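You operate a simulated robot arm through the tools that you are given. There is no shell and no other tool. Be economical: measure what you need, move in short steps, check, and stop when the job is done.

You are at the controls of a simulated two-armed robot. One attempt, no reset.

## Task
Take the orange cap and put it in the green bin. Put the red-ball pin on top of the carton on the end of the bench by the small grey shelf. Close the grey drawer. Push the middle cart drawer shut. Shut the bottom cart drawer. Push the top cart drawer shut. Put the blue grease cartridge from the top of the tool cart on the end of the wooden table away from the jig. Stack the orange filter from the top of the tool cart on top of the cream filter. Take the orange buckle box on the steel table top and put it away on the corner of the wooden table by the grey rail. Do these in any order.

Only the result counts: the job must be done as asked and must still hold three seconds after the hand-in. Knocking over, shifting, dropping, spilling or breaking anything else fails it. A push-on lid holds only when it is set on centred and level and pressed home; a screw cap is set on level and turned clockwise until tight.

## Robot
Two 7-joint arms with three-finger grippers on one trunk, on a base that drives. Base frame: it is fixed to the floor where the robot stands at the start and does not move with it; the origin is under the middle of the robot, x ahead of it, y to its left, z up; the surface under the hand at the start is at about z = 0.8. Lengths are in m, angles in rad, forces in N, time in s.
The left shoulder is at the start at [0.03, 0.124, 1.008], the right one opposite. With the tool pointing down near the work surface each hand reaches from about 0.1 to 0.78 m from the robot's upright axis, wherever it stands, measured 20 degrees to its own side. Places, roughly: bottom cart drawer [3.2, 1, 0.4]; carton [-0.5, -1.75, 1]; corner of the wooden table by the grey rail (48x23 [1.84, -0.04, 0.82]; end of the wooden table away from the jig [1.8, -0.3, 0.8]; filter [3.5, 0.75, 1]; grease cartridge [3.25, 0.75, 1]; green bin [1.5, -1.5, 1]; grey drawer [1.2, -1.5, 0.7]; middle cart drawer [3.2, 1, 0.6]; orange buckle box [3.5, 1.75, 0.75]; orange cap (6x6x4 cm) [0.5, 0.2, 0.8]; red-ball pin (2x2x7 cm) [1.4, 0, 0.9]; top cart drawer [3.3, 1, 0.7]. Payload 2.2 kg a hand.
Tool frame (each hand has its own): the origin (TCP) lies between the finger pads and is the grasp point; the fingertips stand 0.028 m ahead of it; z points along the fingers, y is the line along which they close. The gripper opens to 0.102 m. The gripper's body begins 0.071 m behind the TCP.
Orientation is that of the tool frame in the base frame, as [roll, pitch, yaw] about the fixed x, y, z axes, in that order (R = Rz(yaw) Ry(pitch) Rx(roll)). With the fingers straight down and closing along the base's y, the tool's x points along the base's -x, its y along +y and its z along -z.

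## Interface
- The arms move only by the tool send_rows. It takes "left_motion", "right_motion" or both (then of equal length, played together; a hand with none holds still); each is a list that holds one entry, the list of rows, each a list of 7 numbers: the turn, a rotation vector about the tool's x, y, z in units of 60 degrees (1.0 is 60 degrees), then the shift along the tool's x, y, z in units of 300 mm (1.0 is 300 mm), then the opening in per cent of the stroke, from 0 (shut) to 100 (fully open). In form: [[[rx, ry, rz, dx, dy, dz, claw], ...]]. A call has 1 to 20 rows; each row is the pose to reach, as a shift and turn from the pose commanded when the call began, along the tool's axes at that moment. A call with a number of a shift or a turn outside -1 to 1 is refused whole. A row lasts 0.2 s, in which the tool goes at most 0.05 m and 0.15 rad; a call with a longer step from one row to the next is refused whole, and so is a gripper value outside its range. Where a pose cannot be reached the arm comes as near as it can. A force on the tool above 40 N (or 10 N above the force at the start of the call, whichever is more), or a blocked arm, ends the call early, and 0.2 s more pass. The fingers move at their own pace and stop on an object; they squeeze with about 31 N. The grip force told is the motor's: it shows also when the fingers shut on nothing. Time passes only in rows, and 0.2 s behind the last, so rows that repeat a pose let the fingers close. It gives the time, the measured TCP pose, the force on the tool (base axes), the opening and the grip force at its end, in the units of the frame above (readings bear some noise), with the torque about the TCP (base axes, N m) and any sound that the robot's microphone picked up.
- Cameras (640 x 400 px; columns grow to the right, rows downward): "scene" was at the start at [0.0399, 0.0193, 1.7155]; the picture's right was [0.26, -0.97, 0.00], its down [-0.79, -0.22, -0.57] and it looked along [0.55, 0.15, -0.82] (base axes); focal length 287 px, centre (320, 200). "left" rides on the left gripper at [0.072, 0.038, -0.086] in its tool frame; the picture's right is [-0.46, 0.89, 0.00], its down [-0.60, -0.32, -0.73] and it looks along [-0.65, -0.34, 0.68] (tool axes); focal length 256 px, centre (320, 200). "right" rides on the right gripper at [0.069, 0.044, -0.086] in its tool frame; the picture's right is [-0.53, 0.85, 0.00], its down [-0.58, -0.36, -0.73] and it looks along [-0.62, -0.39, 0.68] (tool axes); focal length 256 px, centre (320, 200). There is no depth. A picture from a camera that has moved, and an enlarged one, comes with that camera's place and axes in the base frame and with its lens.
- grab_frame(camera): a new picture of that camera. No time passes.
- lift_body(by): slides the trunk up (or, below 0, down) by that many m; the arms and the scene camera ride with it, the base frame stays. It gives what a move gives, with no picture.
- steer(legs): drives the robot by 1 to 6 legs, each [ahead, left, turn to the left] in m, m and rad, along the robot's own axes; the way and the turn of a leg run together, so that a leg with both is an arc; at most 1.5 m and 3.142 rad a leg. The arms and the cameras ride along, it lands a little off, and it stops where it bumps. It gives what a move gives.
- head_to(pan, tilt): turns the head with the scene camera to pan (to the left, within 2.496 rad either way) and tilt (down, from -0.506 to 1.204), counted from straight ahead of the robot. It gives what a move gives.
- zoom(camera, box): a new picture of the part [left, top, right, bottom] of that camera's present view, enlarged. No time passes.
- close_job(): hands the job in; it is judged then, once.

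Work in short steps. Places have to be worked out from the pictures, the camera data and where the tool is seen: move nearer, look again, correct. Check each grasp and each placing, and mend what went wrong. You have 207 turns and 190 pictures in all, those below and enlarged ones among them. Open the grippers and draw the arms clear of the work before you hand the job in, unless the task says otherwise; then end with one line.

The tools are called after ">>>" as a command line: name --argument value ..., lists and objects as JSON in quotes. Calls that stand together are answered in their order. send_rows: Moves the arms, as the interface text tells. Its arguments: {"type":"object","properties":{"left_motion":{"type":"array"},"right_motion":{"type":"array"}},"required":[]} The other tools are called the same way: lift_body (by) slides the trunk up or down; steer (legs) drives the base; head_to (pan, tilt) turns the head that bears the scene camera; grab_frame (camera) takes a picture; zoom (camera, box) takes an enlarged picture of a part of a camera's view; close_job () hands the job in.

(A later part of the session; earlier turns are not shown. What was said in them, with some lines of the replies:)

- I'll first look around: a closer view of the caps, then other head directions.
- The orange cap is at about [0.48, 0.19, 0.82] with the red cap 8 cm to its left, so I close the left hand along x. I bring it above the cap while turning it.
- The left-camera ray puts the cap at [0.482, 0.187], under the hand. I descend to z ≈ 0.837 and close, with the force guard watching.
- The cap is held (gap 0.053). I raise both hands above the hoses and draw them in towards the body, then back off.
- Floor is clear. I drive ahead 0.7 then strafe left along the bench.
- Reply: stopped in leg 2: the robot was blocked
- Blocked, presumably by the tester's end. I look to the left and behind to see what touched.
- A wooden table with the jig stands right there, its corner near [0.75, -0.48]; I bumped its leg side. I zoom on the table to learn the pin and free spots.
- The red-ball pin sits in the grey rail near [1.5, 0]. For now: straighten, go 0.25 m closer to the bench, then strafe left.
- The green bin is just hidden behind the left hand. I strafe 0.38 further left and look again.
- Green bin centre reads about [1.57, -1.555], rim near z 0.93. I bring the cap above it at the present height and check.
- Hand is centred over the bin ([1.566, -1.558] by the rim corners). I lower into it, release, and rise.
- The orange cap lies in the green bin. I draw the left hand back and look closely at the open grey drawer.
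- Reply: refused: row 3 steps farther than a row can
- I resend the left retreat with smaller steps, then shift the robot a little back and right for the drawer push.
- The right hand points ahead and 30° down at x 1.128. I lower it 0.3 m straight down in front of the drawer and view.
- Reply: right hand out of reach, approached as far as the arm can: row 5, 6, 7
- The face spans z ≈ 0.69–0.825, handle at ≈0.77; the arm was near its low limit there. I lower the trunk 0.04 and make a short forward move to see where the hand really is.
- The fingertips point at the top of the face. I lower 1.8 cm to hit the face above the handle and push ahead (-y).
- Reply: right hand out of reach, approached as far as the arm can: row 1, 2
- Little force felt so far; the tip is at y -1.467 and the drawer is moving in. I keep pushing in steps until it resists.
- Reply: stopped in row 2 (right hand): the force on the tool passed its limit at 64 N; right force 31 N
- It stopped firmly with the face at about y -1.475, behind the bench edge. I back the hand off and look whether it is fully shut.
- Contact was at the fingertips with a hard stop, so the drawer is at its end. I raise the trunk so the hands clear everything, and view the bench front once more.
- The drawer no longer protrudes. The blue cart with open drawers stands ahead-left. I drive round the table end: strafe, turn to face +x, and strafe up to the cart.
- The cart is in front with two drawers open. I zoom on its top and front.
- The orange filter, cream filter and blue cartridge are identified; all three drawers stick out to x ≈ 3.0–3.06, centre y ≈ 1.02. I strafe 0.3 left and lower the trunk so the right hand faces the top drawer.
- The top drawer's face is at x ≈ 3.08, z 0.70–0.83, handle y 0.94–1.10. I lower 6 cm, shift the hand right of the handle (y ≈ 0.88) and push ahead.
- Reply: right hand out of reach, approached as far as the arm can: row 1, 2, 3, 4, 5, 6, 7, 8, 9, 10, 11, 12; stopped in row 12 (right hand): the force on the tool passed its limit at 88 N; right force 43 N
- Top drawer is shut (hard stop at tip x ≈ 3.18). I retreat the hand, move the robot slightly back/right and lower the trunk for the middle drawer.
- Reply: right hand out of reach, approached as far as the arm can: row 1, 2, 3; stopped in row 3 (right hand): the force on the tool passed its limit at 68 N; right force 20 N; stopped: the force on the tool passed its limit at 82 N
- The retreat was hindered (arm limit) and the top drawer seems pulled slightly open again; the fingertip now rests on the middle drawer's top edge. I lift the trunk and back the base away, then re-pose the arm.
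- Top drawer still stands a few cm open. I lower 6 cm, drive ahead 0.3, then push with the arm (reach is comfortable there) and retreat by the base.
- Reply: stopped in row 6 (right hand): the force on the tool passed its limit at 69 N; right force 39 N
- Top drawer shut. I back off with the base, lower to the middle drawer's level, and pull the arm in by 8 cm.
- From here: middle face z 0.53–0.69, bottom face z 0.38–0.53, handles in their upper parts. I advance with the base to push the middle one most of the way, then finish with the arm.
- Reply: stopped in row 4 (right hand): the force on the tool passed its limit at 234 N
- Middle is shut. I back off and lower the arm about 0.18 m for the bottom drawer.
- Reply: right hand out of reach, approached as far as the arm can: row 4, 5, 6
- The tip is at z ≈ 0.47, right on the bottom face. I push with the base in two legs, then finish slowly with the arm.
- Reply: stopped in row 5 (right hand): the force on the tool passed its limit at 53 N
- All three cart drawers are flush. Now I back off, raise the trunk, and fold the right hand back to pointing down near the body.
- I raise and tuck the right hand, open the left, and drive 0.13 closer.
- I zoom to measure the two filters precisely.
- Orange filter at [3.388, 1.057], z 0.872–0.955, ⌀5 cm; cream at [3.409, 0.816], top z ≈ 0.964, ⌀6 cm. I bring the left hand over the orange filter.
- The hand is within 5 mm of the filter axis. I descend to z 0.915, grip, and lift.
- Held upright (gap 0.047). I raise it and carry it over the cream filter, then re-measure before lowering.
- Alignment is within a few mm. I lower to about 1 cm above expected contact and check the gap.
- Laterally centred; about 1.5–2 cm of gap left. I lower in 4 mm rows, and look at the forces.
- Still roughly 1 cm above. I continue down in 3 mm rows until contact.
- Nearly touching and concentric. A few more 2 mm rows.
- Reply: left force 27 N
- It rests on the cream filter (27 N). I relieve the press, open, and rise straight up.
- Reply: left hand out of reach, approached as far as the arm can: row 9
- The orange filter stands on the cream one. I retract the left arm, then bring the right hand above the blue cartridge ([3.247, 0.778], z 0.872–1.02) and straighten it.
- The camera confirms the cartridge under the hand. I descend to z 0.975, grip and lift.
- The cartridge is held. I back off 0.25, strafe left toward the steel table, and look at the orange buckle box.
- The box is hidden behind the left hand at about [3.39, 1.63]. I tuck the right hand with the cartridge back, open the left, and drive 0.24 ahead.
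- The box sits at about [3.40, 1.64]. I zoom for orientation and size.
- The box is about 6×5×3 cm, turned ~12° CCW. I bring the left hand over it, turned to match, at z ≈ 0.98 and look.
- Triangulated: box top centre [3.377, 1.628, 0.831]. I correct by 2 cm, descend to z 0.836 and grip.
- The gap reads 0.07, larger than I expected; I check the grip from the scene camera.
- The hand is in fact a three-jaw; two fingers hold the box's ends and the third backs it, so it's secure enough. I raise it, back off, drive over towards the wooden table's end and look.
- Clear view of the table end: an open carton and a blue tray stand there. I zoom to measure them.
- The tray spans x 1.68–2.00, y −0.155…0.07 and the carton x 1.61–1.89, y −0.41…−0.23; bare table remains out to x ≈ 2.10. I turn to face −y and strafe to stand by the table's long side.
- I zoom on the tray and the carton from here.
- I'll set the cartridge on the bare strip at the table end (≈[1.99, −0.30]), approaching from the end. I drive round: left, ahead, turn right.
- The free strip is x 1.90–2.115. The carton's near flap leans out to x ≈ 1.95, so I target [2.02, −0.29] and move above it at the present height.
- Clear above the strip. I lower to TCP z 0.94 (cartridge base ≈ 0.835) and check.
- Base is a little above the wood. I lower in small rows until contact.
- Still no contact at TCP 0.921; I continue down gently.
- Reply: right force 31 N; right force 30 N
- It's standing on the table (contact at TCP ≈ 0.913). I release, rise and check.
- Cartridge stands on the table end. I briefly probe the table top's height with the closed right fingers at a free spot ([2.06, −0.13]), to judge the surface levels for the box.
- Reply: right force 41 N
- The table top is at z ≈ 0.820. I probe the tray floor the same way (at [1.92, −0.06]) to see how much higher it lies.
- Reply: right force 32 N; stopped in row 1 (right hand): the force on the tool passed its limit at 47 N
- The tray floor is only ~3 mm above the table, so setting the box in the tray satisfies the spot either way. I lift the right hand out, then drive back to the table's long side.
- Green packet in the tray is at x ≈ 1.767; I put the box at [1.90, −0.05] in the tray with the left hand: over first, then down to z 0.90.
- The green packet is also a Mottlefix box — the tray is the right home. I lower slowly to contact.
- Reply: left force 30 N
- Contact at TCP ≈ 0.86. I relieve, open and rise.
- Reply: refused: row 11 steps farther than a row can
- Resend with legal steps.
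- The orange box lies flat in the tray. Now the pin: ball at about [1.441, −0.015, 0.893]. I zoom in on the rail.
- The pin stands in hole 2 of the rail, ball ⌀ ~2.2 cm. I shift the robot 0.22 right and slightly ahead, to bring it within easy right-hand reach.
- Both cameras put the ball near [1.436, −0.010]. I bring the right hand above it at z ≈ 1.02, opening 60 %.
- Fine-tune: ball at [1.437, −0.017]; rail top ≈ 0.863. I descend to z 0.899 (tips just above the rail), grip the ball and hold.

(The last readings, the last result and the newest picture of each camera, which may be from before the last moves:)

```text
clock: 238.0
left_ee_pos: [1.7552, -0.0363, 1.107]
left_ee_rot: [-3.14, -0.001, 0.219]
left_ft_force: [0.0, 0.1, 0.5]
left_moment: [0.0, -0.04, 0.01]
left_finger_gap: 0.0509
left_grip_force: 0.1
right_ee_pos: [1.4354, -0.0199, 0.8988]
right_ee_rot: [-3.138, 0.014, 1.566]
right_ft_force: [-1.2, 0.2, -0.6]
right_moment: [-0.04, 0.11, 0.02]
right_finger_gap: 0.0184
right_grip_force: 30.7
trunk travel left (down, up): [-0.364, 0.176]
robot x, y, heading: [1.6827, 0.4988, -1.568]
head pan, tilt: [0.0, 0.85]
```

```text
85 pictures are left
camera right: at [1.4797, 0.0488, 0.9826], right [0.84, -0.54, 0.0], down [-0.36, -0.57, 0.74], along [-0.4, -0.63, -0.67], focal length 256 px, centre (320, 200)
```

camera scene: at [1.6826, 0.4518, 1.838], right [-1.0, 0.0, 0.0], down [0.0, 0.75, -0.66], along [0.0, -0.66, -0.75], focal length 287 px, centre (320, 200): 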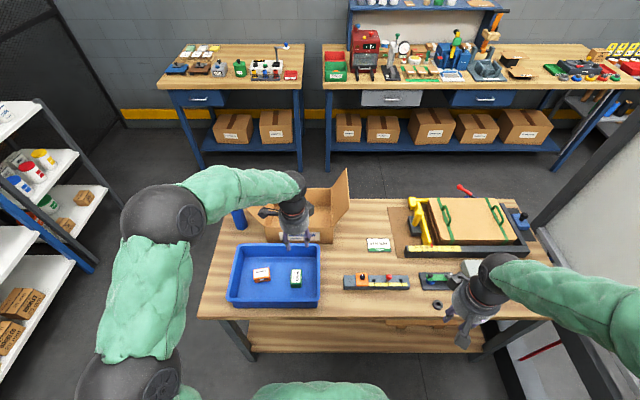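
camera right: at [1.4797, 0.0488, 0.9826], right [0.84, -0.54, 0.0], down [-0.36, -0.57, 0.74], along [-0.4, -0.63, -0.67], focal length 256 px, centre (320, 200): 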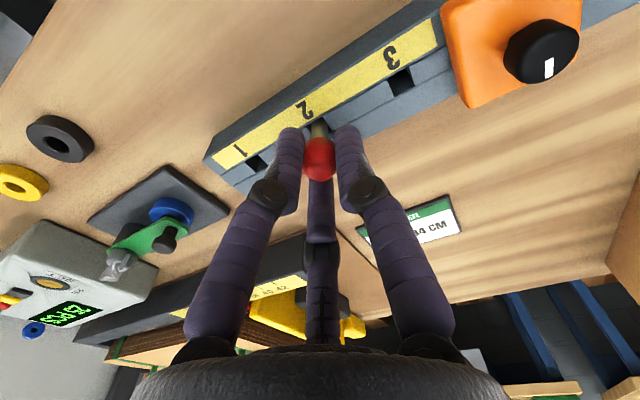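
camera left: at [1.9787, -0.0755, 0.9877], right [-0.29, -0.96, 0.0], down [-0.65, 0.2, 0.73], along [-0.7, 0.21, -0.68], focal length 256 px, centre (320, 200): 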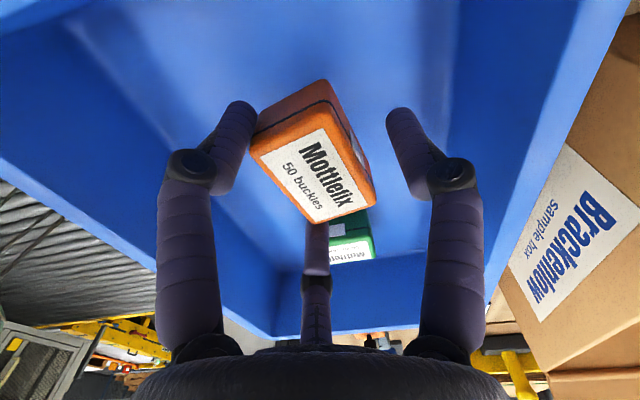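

The ball is gripped (gap 0.018). I pull it straight up, slowly at first.

>>> send_rows --right_motion '[[[0, 0, 0, 0, 0, -0.03, 0], [0, 0, 0, 0, 0, -0.07, 0], [0, 0, 0, 0, 0, -0.11, 0], [0, 0, 0, 0, 0, -0.16, 0], [0, 0, 0, 0, 0, -0.22, 0], [0, 0, 0, 0, 0, -0.3, 0], [0, 0, 0, 0, 0, -0.4, 0], [0, 0, 0, 0, 0, -0.5, 0]]]'

>>> grab_frame --camera "right"

>>> zoom --camera "scene" --box '[340, 200, 440, 300]'

```text
clock: 239.8
left_ee_pos: [1.7555, -0.0359, 1.1064]
left_ee_rot: [3.141, -0.003, 0.221]
left_ft_force: [-0.6, -0.3, -0.2]
left_moment: [-0.03, 0.01, -0.03]
left_finger_gap: 0.0511
left_grip_force: 0.1
right_ee_pos: [1.434, -0.0187, 1.0493]
right_ee_rot: [-3.136, 0.013, 1.567]
right_ft_force: [0.8, 0.3, -0.7]
right_moment: [-0.04, 0.03, 0.03]
right_finger_gap: 0.0182
right_grip_force: 31.0
trunk travel left (down, up): [-0.364, 0.176]
robot x, y, heading: [1.6868, 0.4985, -1.572]
head pan, tilt: [0.0, 0.85]
```

```text
84 pictures are left
camera right: at [1.4779, 0.0519, 1.1338], right [0.84, -0.54, 0.0], down [-0.36, -0.56, 0.74], along [-0.4, -0.63, -0.67], focal length 256 px, centre (320, 200)
```

right: 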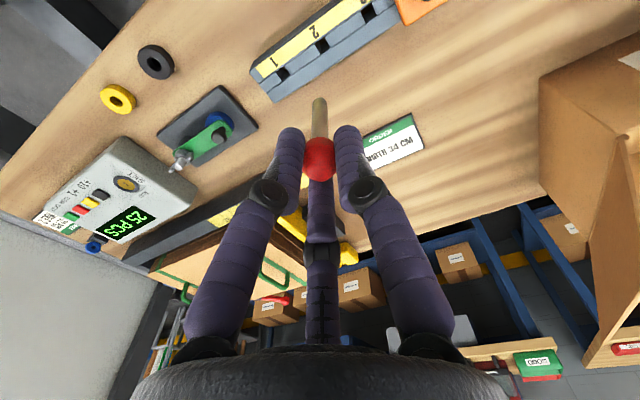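

```text
4.00 times, centred on (390, 250) of scene
camera zoom: at [1.6839, 0.4529, 1.8381], right [-1.0, 0.0, 0.0], down [0.0, 0.75, -0.66], along [0.0, -0.66, -0.75], focal length 1148 px, centre (40, 0)
```

zoom: 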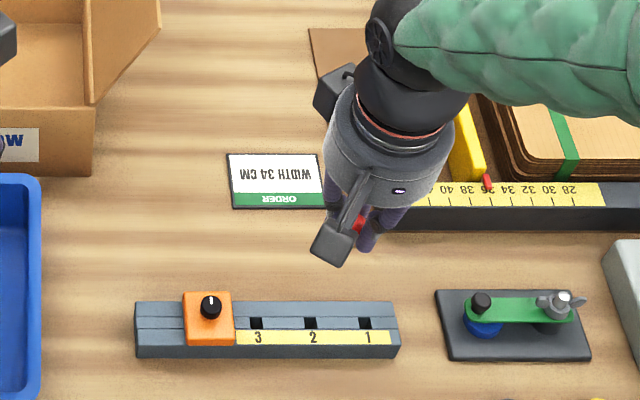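

The pin is out cleanly. I tuck both hands back and up before driving.

>>> send_rows --right_motion '[[[0, 0, 0, 0, 0, -0.1, 0], [0, 0, 0, 0.05, 0, -0.2, 0], [0, 0, 0, 0.15, 0, -0.28, 0], [0, 0, 0, 0.27, 0, -0.33, 0], [0, 0, 0, 0.4, 0, -0.33, 0], [0, 0, 0, 0.53, 0, -0.33, 0], [0, 0, 0, 0.6, 0, -0.33, 0]]]' --left_motion '[[[0, 0, 0, 0, 0, -0.1, 50], [0, 0, 0, 0.02, -0.08, -0.2, 50], [0, 0, 0, 0.05, -0.2, -0.28, 50], [0, 0, 0, 0.08, -0.32, -0.33, 50], [0, 0, 0, 0.11, -0.44, -0.33, 50], [0, 0, 0, 0.14, -0.56, -0.33, 50], [0, 0, 0, 0.145, -0.65, -0.33, 50]]]'

>>> steer --legs '[[0, 0.87, 0], [1.43, 0, 0], [0, -1.4, 0], [0, -1.4, 0]]'

>>> grab_frame --camera "scene"

```text
clock: 241.4
left_ee_pos: [1.7564, 0.1682, 1.2048]
left_ee_rot: [-3.141, -0.002, 0.221]
left_ft_force: [-0.2, 0.7, 0.0]
left_moment: [-0.03, 0.01, -0.01]
left_finger_gap: 0.0509
left_grip_force: 0.0
right_ee_pos: [1.4367, 0.1645, 1.1437]
right_ee_rot: [-3.137, 0.015, 1.565]
right_ft_force: [0.5, -0.2, -0.7]
right_moment: [-0.01, 0.0, -0.03]
right_finger_gap: 0.0185
right_grip_force: 30.3
trunk travel left (down, up): [-0.364, 0.176]
robot x, y, heading: [1.6841, 0.499, -1.571]
head pan, tilt: [0.0, 0.85]
```

```text
clock: 265.9
left_ee_pos: [-0.1722, -1.2474, 1.2055]
left_ee_rot: [-3.14, -0.003, 0.218]
left_ft_force: [0.6, -0.4, 0.0]
left_moment: [0.0, -0.06, 0.0]
left_finger_gap: 0.0512
left_grip_force: 0.2
right_ee_pos: [-0.4925, -1.2523, 1.1437]
right_ee_rot: [-3.135, 0.015, 1.565]
right_ft_force: [0.4, 0.1, 0.1]
right_moment: [-0.03, 0.0, 0.0]
right_finger_gap: 0.0179
right_grip_force: 31.0
trunk travel left (down, up): [-0.364, 0.176]
robot x, y, heading: [-0.2433, -0.913, -1.572]
head pan, tilt: [0.0, 0.85]
```

```text
82 pictures are left
camera scene: at [-0.2452, -0.9626, 1.8381], right [-1.0, 0.0, 0.0], down [0.0, 0.75, -0.66], along [0.0, -0.66, -0.75], focal length 287 px, centre (320, 200)
```

scene: 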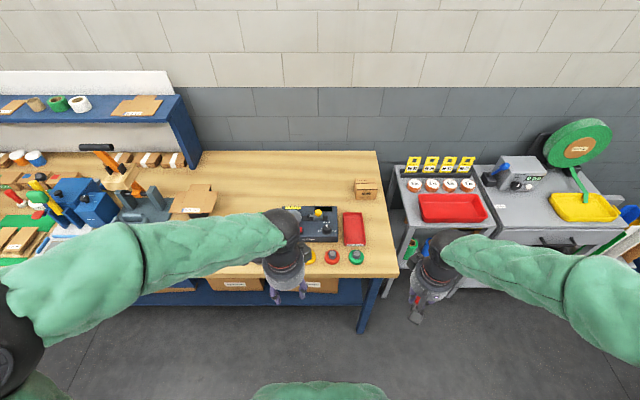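

Carton is at about [−0.435, −1.79]. I zoom on it.

>>> zoom --camera "scene" --box '[320, 160, 420, 222]'

```text
6.40 times, centred on (370, 191) of scene
camera zoom: at [-0.2452, -0.9626, 1.8381], right [-1.0, 0.0, 0.0], down [0.0, 0.75, -0.66], along [0.0, -0.66, -0.75], focal length 1838 px, centre (0, 258)
```

zoom: 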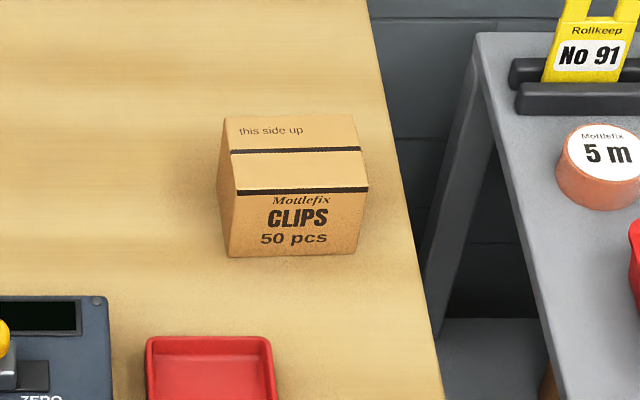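

Carton top is 8.6×7 cm at z ≈ 0.956, centre [−0.447, −1.834]. I'll lay the pin down diagonally on it with the tool near-horizontal. First I drive closer, extend the right hand and yaw it 35° left.

>>> steer --legs '[[0.13, -0.1, 0]]'

>>> send_rows --right_motion '[[[0, 0, -0.1, -0.1, 0, 0, 0], [0, 0, -0.2, -0.2, 0, 0, 0], [0, 0, -0.3, -0.3, 0, 0, 0], [0, 0, -0.4, -0.4, 0, 0, 0], [0, 0, -0.5, -0.5, 0, 0, 0], [0, 0, -0.583, -0.55, 0, 0, 0]]]'

>>> send_rows --right_motion '[[[0, -0.13, 0, 0, 0, 0, 0], [0, -0.26, 0, 0, 0, 0, 0], [0, -0.39, 0, 0, 0, 0, 0], [0, -0.52, 0, 0, 0, 0, 0], [0, -0.65, 0, 0, 0, 0, 0], [0, -0.78, 0, 0, 0, 0, 0], [0, -0.9, 0, 0, 0, 0, 0]]]'

>>> grab_frame --camera "scene"

```text
clock: 267.3
left_ee_pos: [-0.2748, -1.3798, 1.2049]
left_ee_rot: [-3.139, -0.002, 0.217]
left_ft_force: [0.1, -1.2, -0.2]
left_moment: [0.03, -0.03, 0.03]
left_finger_gap: 0.0511
left_grip_force: 0.1
right_ee_pos: [-0.5955, -1.3817, 1.1443]
right_ee_rot: [-3.135, 0.012, 1.565]
right_ft_force: [0.3, -0.5, -0.6]
right_moment: [0.01, -0.03, 0.01]
right_finger_gap: 0.0183
right_grip_force: 30.8
trunk travel left (down, up): [-0.364, 0.176]
robot x, y, heading: [-0.3454, -1.0444, -1.573]
head pan, tilt: [0.0, 0.85]
```

```text
clock: 268.7
left_ee_pos: [-0.2739, -1.3786, 1.2055]
left_ee_rot: [-3.139, -0.001, 0.218]
left_ft_force: [-0.7, -0.7, -0.1]
left_moment: [-0.02, -0.01, 0.03]
left_finger_gap: 0.0509
left_grip_force: 0.1
right_ee_pos: [-0.5982, -1.5467, 1.1449]
right_ee_rot: [-3.129, 0.01, 2.176]
right_ft_force: [0.1, 0.4, 0.5]
right_moment: [0.01, 0.01, -0.02]
right_finger_gap: 0.018
right_grip_force: 31.3
trunk travel left (down, up): [-0.364, 0.176]
robot x, y, heading: [-0.3491, -1.0445, -1.573]
head pan, tilt: [0.0, 0.85]
```

```text
clock: 270.3
left_ee_pos: [-0.2757, -1.3786, 1.2041]
left_ee_rot: [-3.14, -0.002, 0.219]
left_ft_force: [-0.5, -0.1, 0.4]
left_moment: [-0.01, 0.01, -0.02]
left_finger_gap: 0.0512
left_grip_force: 0.0
right_ee_pos: [-0.5957, -1.5473, 1.1454]
right_ee_rot: [-3.119, 0.952, 2.192]
right_ft_force: [-0.5, 0.1, 1.0]
right_moment: [0.02, 0.01, -0.02]
right_finger_gap: 0.018
right_grip_force: 31.1
trunk travel left (down, up): [-0.364, 0.176]
robot x, y, heading: [-0.344, -1.0466, -1.571]
head pan, tilt: [0.0, 0.85]
```

```text
80 pictures are left
camera scene: at [-0.3463, -1.0923, 1.8381], right [-1.0, 0.0, 0.0], down [0.0, 0.75, -0.66], along [0.0, -0.66, -0.75], focal length 287 px, centre (320, 200)
```

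scene: 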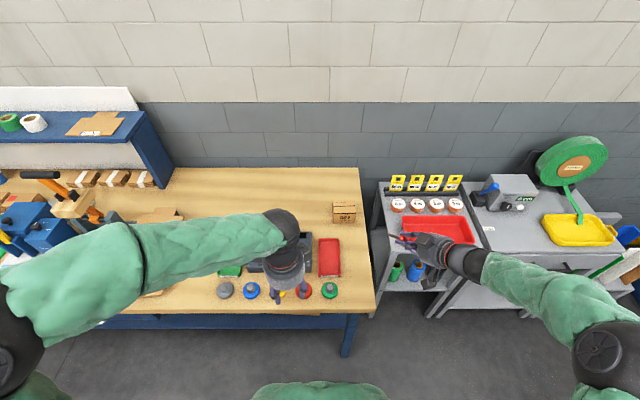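

Direction is right. I pitch further to ~12° below horizontal, then roll −30° so that no finger is directly beneath the pin.

>>> send_rows --right_motion '[[[0, -0.13, 0, 0, 0, 0, 0], [0, -0.26, 0, 0, 0, 0, 0], [0, -0.39, 0, 0, 0, 0, 0]]]'

>>> send_rows --right_motion '[[[0, 0, -0.13, 0, 0, 0, 0], [0, 0, -0.26, 0, 0, 0, 0], [0, 0, -0.39, 0, 0, 0, 0], [0, 0, -0.5, 0, 0, 0, 0]]]'

>>> grab_frame --camera "right"

>>> zoom --camera "scene" --box '[320, 160, 480, 290]'

```text
clock: 271.1
left_ee_pos: [-0.2738, -1.378, 1.2051]
left_ee_rot: [-3.14, 0.001, 0.218]
left_ft_force: [-0.5, -0.6, 0.6]
left_moment: [-0.01, -0.01, -0.01]
left_finger_gap: 0.0509
left_grip_force: 0.1
right_ee_pos: [-0.597, -1.5461, 1.1467]
right_ee_rot: [-3.081, 1.362, 2.233]
right_ft_force: [0.3, -0.5, -0.6]
right_moment: [0.04, 0.04, 0.03]
right_finger_gap: 0.0177
right_grip_force: 31.1
trunk travel left (down, up): [-0.364, 0.176]
robot x, y, heading: [-0.348, -1.0438, -1.567]
head pan, tilt: [0.0, 0.85]
```

```text
clock: 272.1
left_ee_pos: [-0.2743, -1.3779, 1.2065]
left_ee_rot: [-3.139, -0.002, 0.218]
left_ft_force: [0.1, 0.2, -0.2]
left_moment: [0.01, 0.0, -0.01]
left_finger_gap: 0.0513
left_grip_force: 0.1
right_ee_pos: [-0.6086, -1.5544, 1.1678]
right_ee_rot: [-1.991, 1.003, -2.89]
right_ft_force: [0.0, 0.0, -0.8]
right_moment: [-0.02, 0.03, -0.01]
right_finger_gap: 0.0181
right_grip_force: 30.7
right hand out of reach, approached as far as the arm can: row 4
trunk travel left (down, up): [-0.364, 0.176]
robot x, y, heading: [-0.3495, -1.0434, -1.572]
head pan, tilt: [0.0, 0.85]
```

```text
79 pictures are left
camera right: at [-0.665, -1.4704, 1.1073], right [0.82, 0.57, 0.04], down [-0.34, 0.45, 0.83], along [0.45, -0.69, 0.56], focal length 256 px, centre (320, 200)
```

right: 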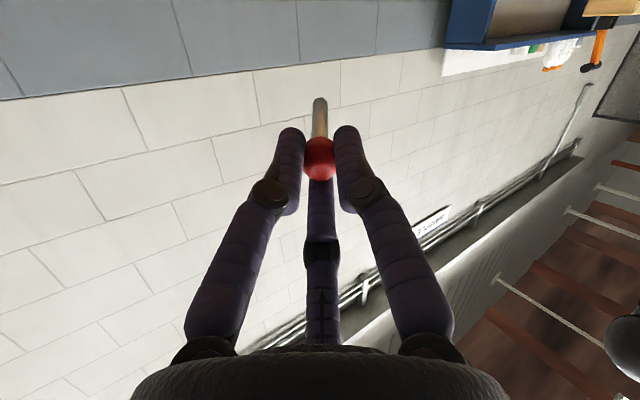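

```text
3.08 times, centred on (400, 225) of scene
camera zoom: at [-0.3463, -1.0922, 1.8381], right [-1.0, 0.0, 0.0], down [0.0, 0.75, -0.66], along [0.0, -0.66, -0.75], focal length 884 px, centre (74, 123)
```

zoom: 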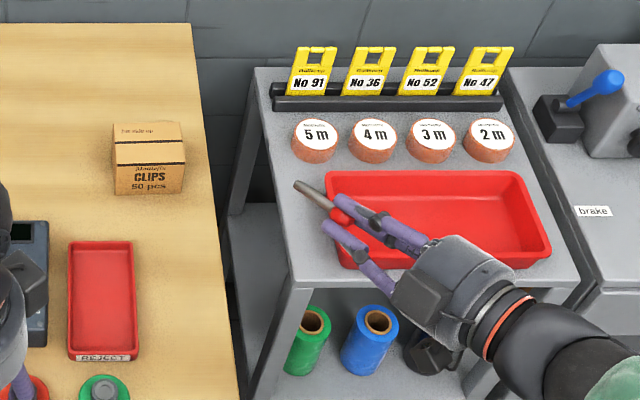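

The tool points along [0.56, −0.80, −0.22] with the pin; no finger directly below. I move it most of the way to above the carton.

>>> send_rows --right_motion '[[[0, 0, 0, 0.02, -0.001, 0.12, 0], [0, 0, 0, 0.04, -0.003, 0.24, 0], [0, 0, 0, 0.06, -0.004, 0.36, 0], [0, 0, 0, 0.08, -0.005, 0.48, 0], [0, 0, 0, 0.1, -0.007, 0.6, 0], [0, 0, 0, 0.12, -0.008, 0.72, 0], [0, 0, 0, 0.14, -0.01, 0.85, 0], [0, 0, 0, 0.158, -0.011, 0.96, 0], [0, 0, 0, 0.158, -0.011, 0.96, 0]]]'

>>> zoom --camera "scene" --box '[300, 150, 400, 230]'

>>> grab_frame --camera "right"

```text
clock: 274.1
left_ee_pos: [-0.2747, -1.3774, 1.2077]
left_ee_rot: [-3.141, -0.002, 0.218]
left_ft_force: [1.4, 0.4, -0.1]
left_moment: [0.0, -0.01, -0.02]
left_finger_gap: 0.0508
left_grip_force: 0.0
right_ee_pos: [-0.4758, -1.7952, 1.0711]
right_ee_rot: [-1.969, 1.0, -2.88]
right_ft_force: [0.0, 1.1, 0.8]
right_moment: [0.04, -0.01, -0.02]
right_finger_gap: 0.0178
right_grip_force: 31.2
right hand out of reach, approached as far as the arm can: row 1, 2, 3, 4, 5
trunk travel left (down, up): [-0.364, 0.176]
robot x, y, heading: [-0.3449, -1.0415, -1.571]
head pan, tilt: [0.0, 0.85]
```

```text
5.00 times, centred on (350, 190) of scene
camera zoom: at [-0.3466, -1.0914, 1.8381], right [-1.0, 0.0, 0.0], down [0.0, 0.75, -0.66], along [0.0, -0.66, -0.75], focal length 1436 px, centre (170, 250)
```

zoom: 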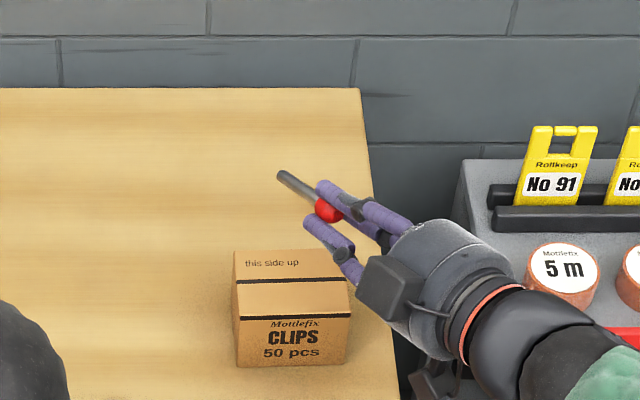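

```text
76 pictures are left
camera right: at [-0.5318, -1.7108, 1.0087], right [0.83, 0.56, 0.03], down [-0.34, 0.46, 0.82], along [0.45, -0.69, 0.57], focal length 256 px, centre (320, 200)
```

right: 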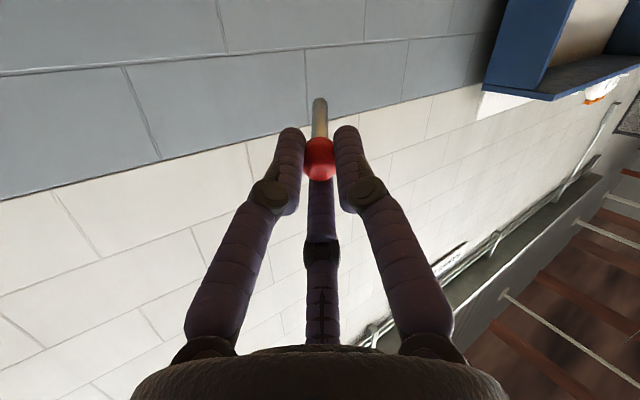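

The pin's ball now is at [−0.462, −1.807], and the tip near [−0.431, −1.859] — over the carton. I lower straight down to z ≈ 0.99.

>>> send_rows --right_motion '[[[0, 0, 0, 0.06, 0.03, 0.02, 0], [0, 0, 0, 0.12, 0.06, 0.04, 0], [0, 0, 0, 0.18, 0.09, 0.06, 0], [0, 0, 0, 0.229, 0.121, 0.08, 0], [0, 0, 0, 0.229, 0.121, 0.08, 0]]]'

>>> zoom --camera "scene" --box '[300, 150, 400, 230]'

>>> grab_frame --camera "right"

```text
clock: 275.3
left_ee_pos: [-0.2732, -1.3773, 1.2052]
left_ee_rot: [-3.14, -0.002, 0.218]
left_ft_force: [-0.3, -0.7, -0.1]
left_moment: [0.01, 0.0, 0.0]
left_finger_gap: 0.0509
left_grip_force: 0.1
right_ee_pos: [-0.4767, -1.8034, 0.9899]
right_ee_rot: [-1.969, 0.999, -2.882]
right_ft_force: [0.0, 0.4, 0.2]
right_moment: [0.01, -0.01, 0.03]
right_finger_gap: 0.0178
right_grip_force: 30.8
trunk travel left (down, up): [-0.364, 0.176]
robot x, y, heading: [-0.3435, -1.0468, -1.573]
head pan, tilt: [0.0, 0.85]
```

```text
5.00 times, centred on (350, 190) of scene
camera zoom: at [-0.3462, -1.0923, 1.8381], right [-1.0, 0.0, 0.0], down [0.0, 0.75, -0.66], along [0.0, -0.66, -0.75], focal length 1436 px, centre (170, 250)
```

zoom: 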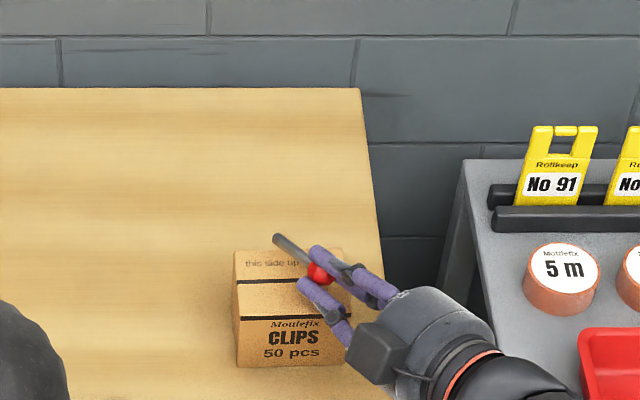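

```text
74 pictures are left
camera right: at [-0.5328, -1.719, 0.928], right [0.83, 0.56, 0.03], down [-0.34, 0.46, 0.82], along [0.45, -0.69, 0.57], focal length 256 px, centre (320, 200)
```

right: 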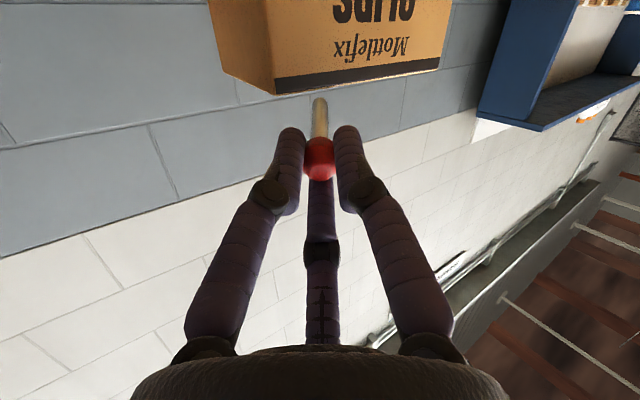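

Shift 5 mm towards me and lower to z ≈ 0.98, watching the force.

>>> send_rows --right_motion '[[[0, 0, 0, 0.013, 0.013, -0.006, 0], [0, 0, 0, 0.026, 0.026, -0.006, 0]]]'

>>> send_rows --right_motion '[[[0, 0, 0, 0.006, 0.0035, 0.0015, 0], [0, 0, 0, 0.012, 0.007, 0.003, 0]]]'

>>> zoom --camera "right" --box '[200, 0, 440, 200]'

```text
clock: 275.9
left_ee_pos: [-0.2747, -1.3795, 1.2049]
left_ee_rot: [-3.14, -0.003, 0.219]
left_ft_force: [0.4, 0.5, 0.4]
left_moment: [0.0, -0.03, 0.01]
left_finger_gap: 0.0509
left_grip_force: 0.0
right_ee_pos: [-0.4766, -1.7985, 0.9787]
right_ee_rot: [-1.971, 1.0, -2.881]
right_ft_force: [0.2, 0.4, -0.1]
right_moment: [0.01, 0.01, -0.01]
right_finger_gap: 0.0179
right_grip_force: 30.6
trunk travel left (down, up): [-0.364, 0.176]
robot x, y, heading: [-0.3485, -1.0461, -1.572]
head pan, tilt: [0.0, 0.85]
```

```text
clock: 276.5
left_ee_pos: [-0.274, -1.3784, 1.206]
left_ee_rot: [-3.14, -0.004, 0.219]
left_ft_force: [-0.1, 0.2, 0.3]
left_moment: [-0.01, 0.01, -0.01]
left_finger_gap: 0.051
left_grip_force: 0.0
right_ee_pos: [-0.4763, -1.8008, 0.9749]
right_ee_rot: [-1.972, 0.999, -2.882]
right_ft_force: [-0.1, 0.1, -0.9]
right_moment: [0.02, 0.02, 0.05]
right_finger_gap: 0.0179
right_grip_force: 31.4
trunk travel left (down, up): [-0.364, 0.176]
robot x, y, heading: [-0.346, -1.0447, -1.568]
head pan, tilt: [0.0, 0.85]
```

```text
2.00 times, centred on (320, 100) of right
camera zoom: at [-0.5324, -1.7156, 0.9129], right [0.83, 0.56, 0.03], down [-0.34, 0.46, 0.82], along [0.45, -0.69, 0.57], focal length 512 px, centre (320, 400)
```

zoom: 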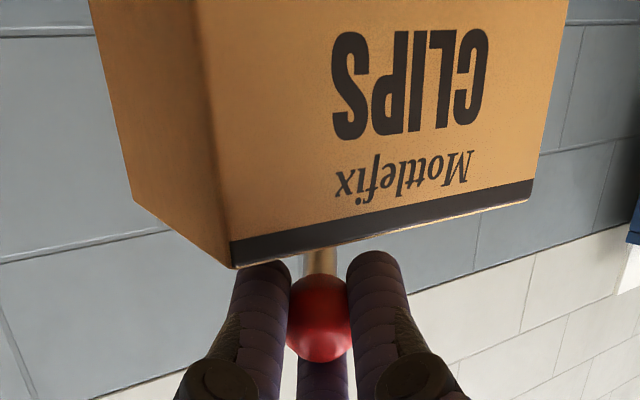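

A gap of ~6 mm remains. I lower in 1.5 mm steps.

>>> send_rows --right_motion '[[[0, 0, 0, 0.005, 0.003, 0.001, 0], [0, 0, 0, 0.01, 0.006, 0.002, 0]]]'

>>> send_rows --right_motion '[[[0, 0, 0, 0.005, 0.003, 0.001, 0], [0, 0, 0, 0.01, 0.006, 0.002, 0]]]'

>>> zoom --camera "right" --box '[200, 0, 440, 200]'

>>> zoom --camera "scene" --box '[310, 160, 390, 220]'

```text
clock: 277.1
left_ee_pos: [-0.2749, -1.3791, 1.2062]
left_ee_rot: [-3.141, -0.003, 0.219]
left_ft_force: [1.1, -1.1, -0.3]
left_moment: [0.0, 0.05, -0.01]
left_finger_gap: 0.0511
left_grip_force: 0.1
right_ee_pos: [-0.4779, -1.7997, 0.9719]
right_ee_rot: [-1.973, 0.998, -2.881]
right_ft_force: [1.7, 0.0, 1.4]
right_moment: [-0.12, -0.08, 0.03]
right_finger_gap: 0.018
right_grip_force: 30.9
trunk travel left (down, up): [-0.364, 0.176]
robot x, y, heading: [-0.3474, -1.0427, -1.575]
head pan, tilt: [0.0, 0.85]
```

```text
clock: 277.7
left_ee_pos: [-0.2737, -1.3767, 1.206]
left_ee_rot: [-3.141, -0.001, 0.219]
left_ft_force: [0.2, 0.0, 0.7]
left_moment: [0.01, 0.04, 0.02]
left_finger_gap: 0.051
left_grip_force: 0.1
right_ee_pos: [-0.4764, -1.7998, 0.9696]
right_ee_rot: [-1.969, 1.0, -2.876]
right_ft_force: [1.6, -1.4, 10.4]
right_moment: [-0.63, -0.46, 0.03]
right_finger_gap: 0.018
right_grip_force: 30.7
trunk travel left (down, up): [-0.364, 0.176]
robot x, y, heading: [-0.346, -1.048, -1.573]
head pan, tilt: [0.0, 0.85]
```

```text
2.00 times, centred on (320, 100) of right
camera zoom: at [-0.5328, -1.7158, 0.9087], right [0.83, 0.56, 0.03], down [-0.34, 0.46, 0.82], along [0.45, -0.69, 0.57], focal length 512 px, centre (320, 400)
```

zoom: 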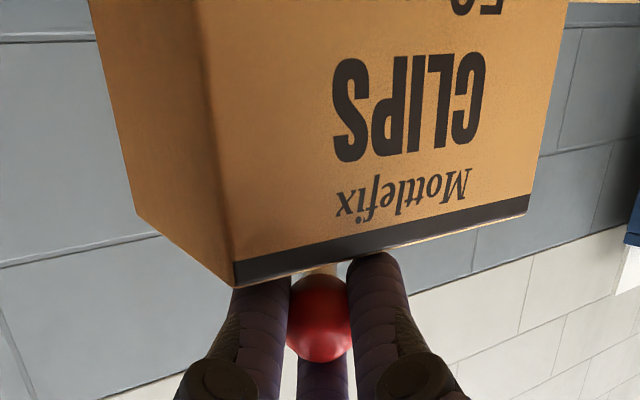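

```text
6.67 times, centred on (350, 190) of scene
camera zoom: at [-0.3459, -1.091, 1.8382], right [-1.0, 0.0, 0.0], down [0.0, 0.75, -0.66], along [0.0, -0.66, -0.75], focal length 1914 px, centre (120, 267)
```

zoom: 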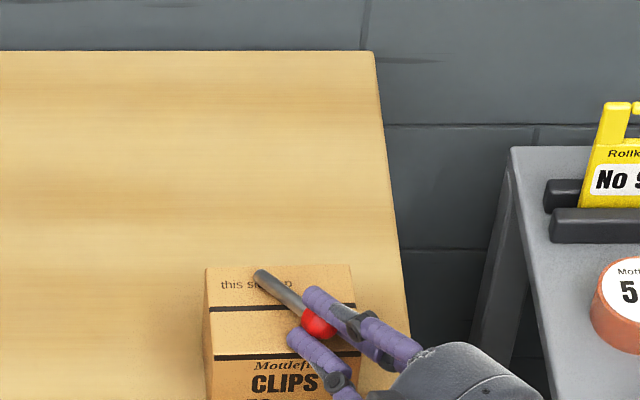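

The pin's tip rests on the carton (10 N at the tip) and the ball is only millimetres up. I raise 3 mm while opening a little, let it settle, and look before retreating.

>>> send_rows --right_motion '[[[0, 0, 0, -0.004, -0.0025, -0.001, 0], [0, 0, 0, -0.0084, -0.005, -0.002, 25], [0, 0, 0, -0.0084, -0.005, -0.002, 38], [0, 0, 0, -0.0084, -0.005, -0.002, 38], [0, 0, 0, -0.0084, -0.005, -0.002, 38]]]'

>>> zoom --camera "right" --box '[200, 0, 440, 200]'

>>> zoom --camera "scene" --box '[310, 160, 390, 220]'

```text
clock: 278.9
left_ee_pos: [-0.274, -1.3776, 1.2052]
left_ee_rot: [3.141, -0.001, 0.218]
left_ft_force: [-0.1, -0.6, 0.3]
left_moment: [0.0, -0.04, 0.01]
left_finger_gap: 0.0508
left_grip_force: 0.0
right_ee_pos: [-0.4763, -1.7997, 0.9717]
right_ee_rot: [-1.973, 1.0, -2.88]
right_ft_force: [0.9, -2.2, 16.2]
right_moment: [-0.36, -0.23, 0.01]
right_finger_gap: 0.0364
right_grip_force: 0.1
trunk travel left (down, up): [-0.364, 0.176]
robot x, y, heading: [-0.3476, -1.0429, -1.57]
head pan, tilt: [0.0, 0.85]
```

```text
2.00 times, centred on (320, 100) of right
camera zoom: at [-0.5326, -1.7149, 0.9102], right [0.83, 0.56, 0.03], down [-0.34, 0.46, 0.82], along [0.45, -0.69, 0.57], focal length 512 px, centre (320, 400)
```

zoom: 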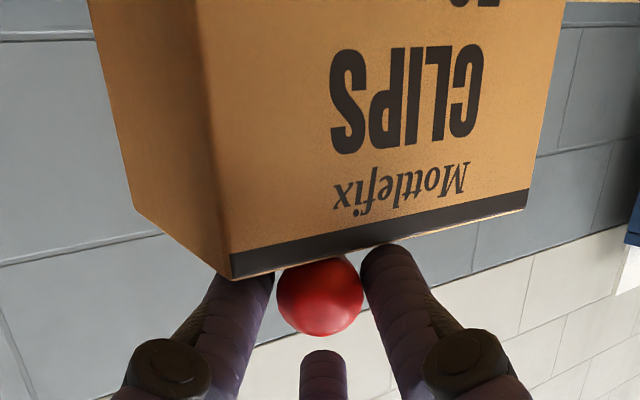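

```text
6.67 times, centred on (350, 190) of scene
camera zoom: at [-0.3458, -1.0908, 1.8382], right [-1.0, 0.0, 0.0], down [0.0, 0.75, -0.66], along [0.0, -0.66, -0.75], focal length 1914 px, centre (120, 267)
```

zoom: 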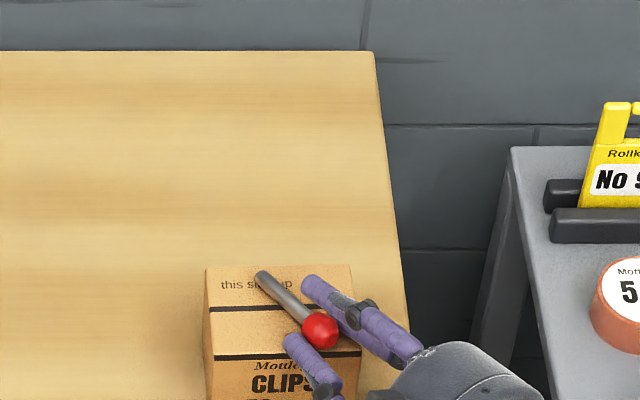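

The pin lies on the carton top, ball ~1 cm inside the front edge. I raise 4 mm and retreat straight back along the tool axis.

>>> send_rows --right_motion '[[[0, 0, 0, -0.011, -0.0065, -0.003, 38], [0, 0, 0, -0.011, -0.0065, -0.003, 38], [0, 0, 0, -0.011, -0.0065, -0.04, 38], [0, 0, 0, -0.011, -0.0065, -0.09, 38], [0, 0, 0, -0.011, -0.0065, -0.15, 38], [0, 0, 0, -0.011, -0.0065, -0.23, 38], [0, 0, 0, -0.03, -0.02, -0.33, 38], [0, 0, 0, -0.06, -0.04, -0.45, 38], [0, 0, 0, -0.1, -0.06, -0.57, 38], [0, 0, 0, -0.15, -0.08, -0.7, 38]]]'

>>> zoom --camera "scene" --box '[310, 160, 410, 235]'

```text
clock: 281.1
left_ee_pos: [-0.2739, -1.3758, 1.2053]
left_ee_rot: [-3.141, -0.001, 0.218]
left_ft_force: [0.3, 0.5, -0.2]
left_moment: [-0.02, 0.0, 0.02]
left_finger_gap: 0.051
left_grip_force: 0.1
right_ee_pos: [-0.6025, -1.6613, 1.0759]
right_ee_rot: [-1.992, 1.006, -2.887]
right_ft_force: [0.1, 1.0, -0.4]
right_moment: [-0.02, 0.0, -0.07]
right_finger_gap: 0.0388
right_grip_force: 0.0
right hand out of reach, approached as far as the arm can: row 7, 8, 9, 10
trunk travel left (down, up): [-0.364, 0.176]
robot x, y, heading: [-0.3459, -1.0465, -1.575]
head pan, tilt: [0.0, 0.85]
```

```text
5.33 times, centred on (360, 198) of scene
camera zoom: at [-0.3459, -1.0899, 1.8382], right [-1.0, 0.0, 0.0], down [0.0, 0.75, -0.66], along [0.0, -0.66, -0.75], focal length 1531 px, centre (107, 213)
```

zoom: 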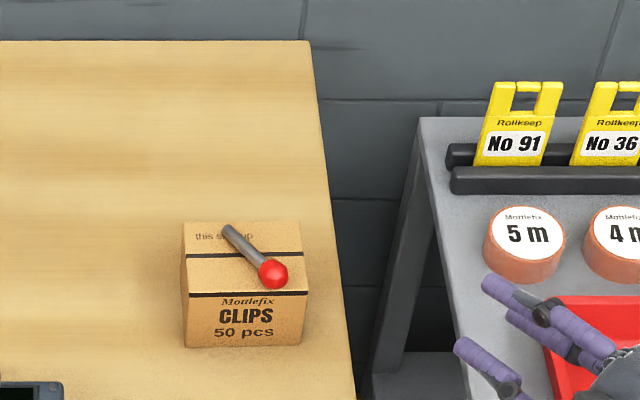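

The pin rests on the carton. I back away and check the grey drawer from a low-ish angle.

>>> steer --legs '[[-0.45, 0, 0], [0, 0.6, 0]]'

>>> head_to --pan 0.75 --tilt 0.55

>>> grab_frame --camera "scene"

>>> zoom --camera "scene" --box '[200, 150, 400, 275]'

```text
clock: 286.6
left_ee_pos: [0.2966, -0.9245, 1.205]
left_ee_rot: [-3.14, 0.0, 0.236]
left_ft_force: [0.2, -0.5, 0.6]
left_moment: [-0.02, 0.01, -0.01]
left_finger_gap: 0.0513
left_grip_force: 0.1
right_ee_pos: [-0.0272, -1.2141, 1.0754]
right_ee_rot: [-1.995, 1.005, -2.875]
right_ft_force: [-0.2, -0.4, -0.1]
right_moment: [-0.01, -0.01, -0.04]
right_finger_gap: 0.0389
right_grip_force: 0.1
trunk travel left (down, up): [-0.364, 0.176]
robot x, y, heading: [0.2166, -0.5911, -1.558]
head pan, tilt: [0.0, 0.85]
stopped in leg 2: the robot was blocked; the commanded pose is now the measured one
```

```text
clock: 287.7
left_ee_pos: [0.295, -0.9239, 1.2055]
left_ee_rot: [-3.14, -0.002, 0.232]
left_ft_force: [1.0, 1.2, -0.3]
left_moment: [-0.01, 0.02, 0.0]
left_finger_gap: 0.0512
left_grip_force: 0.1
right_ee_pos: [-0.0306, -1.2129, 1.0762]
right_ee_rot: [-1.99, 1.009, -2.874]
right_ft_force: [0.2, 0.5, -0.3]
right_moment: [-0.01, 0.0, 0.01]
right_finger_gap: 0.039
right_grip_force: 0.0
trunk travel left (down, up): [-0.364, 0.176]
robot x, y, heading: [0.2189, -0.5896, -1.558]
head pan, tilt: [0.75, 0.55]
```

```text
67 pictures are left
camera scene: at [0.2789, -0.6259, 1.8635], right [-0.72, -0.69, 0.0], down [-0.36, 0.38, -0.85], along [0.59, -0.62, -0.52], focal length 287 px, centre (320, 200)
```

scene: 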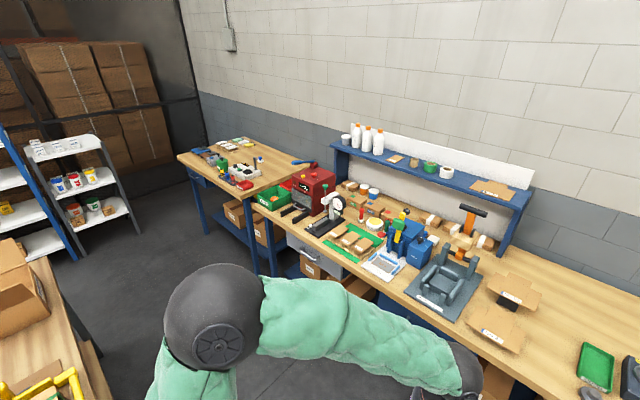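

```text
3.20 times, centred on (300, 212) of scene
camera zoom: at [0.2789, -0.6259, 1.8635], right [-0.72, -0.69, 0.0], down [-0.36, 0.38, -0.85], along [0.59, -0.62, -0.52], focal length 919 px, centre (384, 160)
```

zoom: 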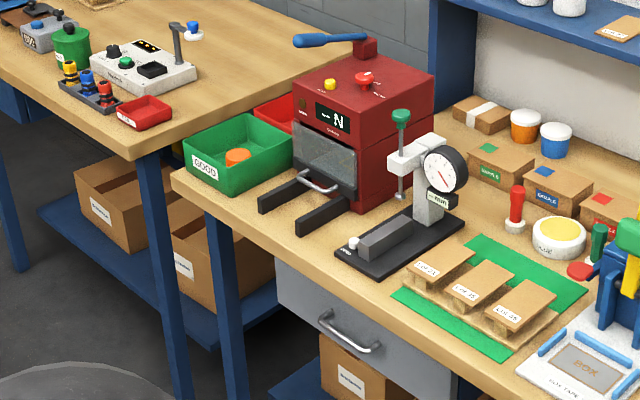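

The drawer is shut under the bench edge. I bumped lightly on the left; I move away from it and check the tester bench there.

>>> steer --legs '[[0.1, -0.25, 0]]'

>>> head_to --pan 1.9 --tilt 0.75

>>> grab_frame --camera "scene"

```text
clock: 289.6
left_ee_pos: [0.0513, -1.027, 1.2047]
left_ee_rot: [-3.141, -0.002, 0.236]
left_ft_force: [-0.8, -0.3, 0.3]
left_moment: [-0.01, -0.03, 0.05]
left_finger_gap: 0.051
left_grip_force: 0.0
right_ee_pos: [-0.2726, -1.318, 1.075]
right_ee_rot: [-1.994, 1.01, -2.872]
right_ft_force: [-0.2, -0.4, -0.1]
right_moment: [0.0, 0.01, 0.02]
right_finger_gap: 0.039
right_grip_force: 0.1
trunk travel left (down, up): [-0.364, 0.176]
robot x, y, heading: [-0.0295, -0.6933, -1.553]
head pan, tilt: [0.75, 0.55]
```

```text
clock: 291.0
left_ee_pos: [0.0513, -1.0263, 1.2048]
left_ee_rot: [-3.141, -0.002, 0.235]
left_ft_force: [-1.0, 0.2, -0.8]
left_moment: [0.02, 0.0, 0.03]
left_finger_gap: 0.0509
left_grip_force: 0.1
right_ee_pos: [-0.2712, -1.3186, 1.0758]
right_ee_rot: [-1.992, 1.01, -2.871]
right_ft_force: [0.0, 0.3, -0.4]
right_moment: [0.0, 0.01, 0.0]
right_finger_gap: 0.0389
right_grip_force: 0.2
trunk travel left (down, up): [-0.364, 0.176]
robot x, y, heading: [-0.0284, -0.6951, -1.558]
head pan, tilt: [1.901, 0.75]
```

```text
65 pictures are left
camera scene: at [0.0513, -0.6371, 1.8461], right [0.34, -0.94, 0.0], down [-0.64, -0.23, -0.73], along [0.69, 0.25, -0.68], focal length 287 px, centre (320, 200)
```

scene: 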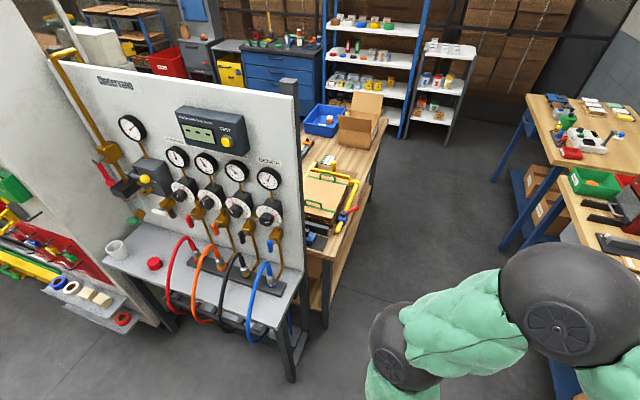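

The tester is undisturbed. One last zoom at the wooden table and the cart from here.

>>> zoom --camera "scene" --box '[210, 20, 410, 160]'

>>> head_to --pan -0.4 --tilt 0.6

>>> grab_frame --camera "scene"

```text
2.86 times, centred on (310, 90) of scene
camera zoom: at [0.0513, -0.6371, 1.8461], right [0.34, -0.94, 0.0], down [-0.64, -0.23, -0.73], along [0.69, 0.25, -0.68], focal length 820 px, centre (349, 514)
```

zoom: 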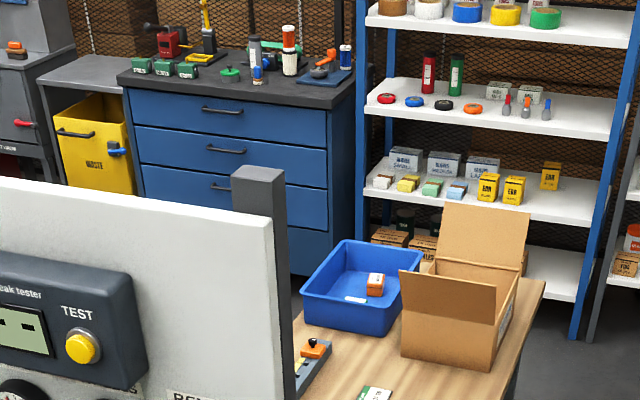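

```text
clock: 293.1
left_ee_pos: [0.0526, -1.0281, 1.205]
left_ee_rot: [-3.139, -0.002, 0.234]
left_ft_force: [0.5, -1.1, 0.0]
left_moment: [0.04, 0.0, -0.01]
left_finger_gap: 0.0512
left_grip_force: 0.1
right_ee_pos: [-0.2721, -1.3188, 1.0751]
right_ee_rot: [-1.993, 1.009, -2.872]
right_ft_force: [-0.4, 0.0, 0.4]
right_moment: [0.01, 0.02, 0.0]
right_finger_gap: 0.0388
right_grip_force: 0.0
trunk travel left (down, up): [-0.364, 0.176]
robot x, y, heading: [-0.0283, -0.6966, -1.559]
head pan, tilt: [-0.4, 0.6]
```

```text
63 pictures are left
camera scene: at [-0.0598, -0.7471, 1.859], right [-0.93, 0.37, 0.0], down [0.21, 0.52, -0.82], along [-0.31, -0.77, -0.57], focal length 287 px, centre (320, 200)
```

scene: 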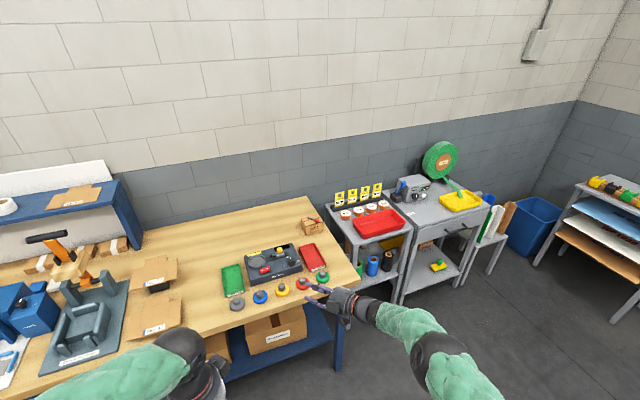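

Everything holds: stack upright, drawers flush, pin on the carton, box in place. I open both grippers, back off a little, and hand in.

>>> steer --legs '[[-0.2, -0.25, 0]]'

>>> send_rows --left_motion '[[[0, 0, 0, 0, 0, 0, 100], [0, 0, 0, 0, 0, 0, 100], [0, 0, 0, 0, 0, 0, 100]]]' --right_motion '[[[0, 0, 0, 0, 0, 0, 100], [0, 0, 0, 0, 0, 0, 100], [0, 0, 0, 0, 0, 0, 100]]]'

>>> close_job

```text
clock: 295.3
left_ee_pos: [-0.2074, -0.8284, 1.2058]
left_ee_rot: [-3.14, -0.002, 0.231]
left_ft_force: [0.2, -0.1, 0.4]
left_moment: [-0.03, -0.01, 0.0]
left_finger_gap: 0.051
left_grip_force: 0.0
right_ee_pos: [-0.5323, -1.1181, 1.0758]
right_ee_rot: [-1.991, 1.01, -2.875]
right_ft_force: [0.2, -0.4, 0.1]
right_moment: [-0.01, 0.01, 0.01]
right_finger_gap: 0.0387
right_grip_force: 0.1
trunk travel left (down, up): [-0.364, 0.176]
robot x, y, heading: [-0.2828, -0.4934, -1.557]
head pan, tilt: [-0.4, 0.6]
```

```text
clock: 296.1
left_ee_pos: [-0.2064, -0.8278, 1.2042]
left_ee_rot: [3.141, -0.001, 0.231]
left_ft_force: [0.6, 0.1, -0.2]
left_moment: [0.01, -0.01, -0.01]
left_finger_gap: 0.1021
left_grip_force: 0.1
right_ee_pos: [-0.532, -1.118, 1.0759]
right_ee_rot: [-1.993, 1.009, -2.873]
right_ft_force: [0.4, -0.2, -0.5]
right_moment: [0.03, 0.01, 0.03]
right_finger_gap: 0.102
right_grip_force: 0.1
trunk travel left (down, up): [-0.364, 0.176]
robot x, y, heading: [-0.2845, -0.4926, -1.559]
head pan, tilt: [-0.4, 0.6]
```

```text
The job is handed in.
```

All nine tasks are done and the job is handed in; the one judgement call was setting the orange buckle box in the blue tray on that table corner, beside the other Mottlefix box, because the tray fills most of the corner.
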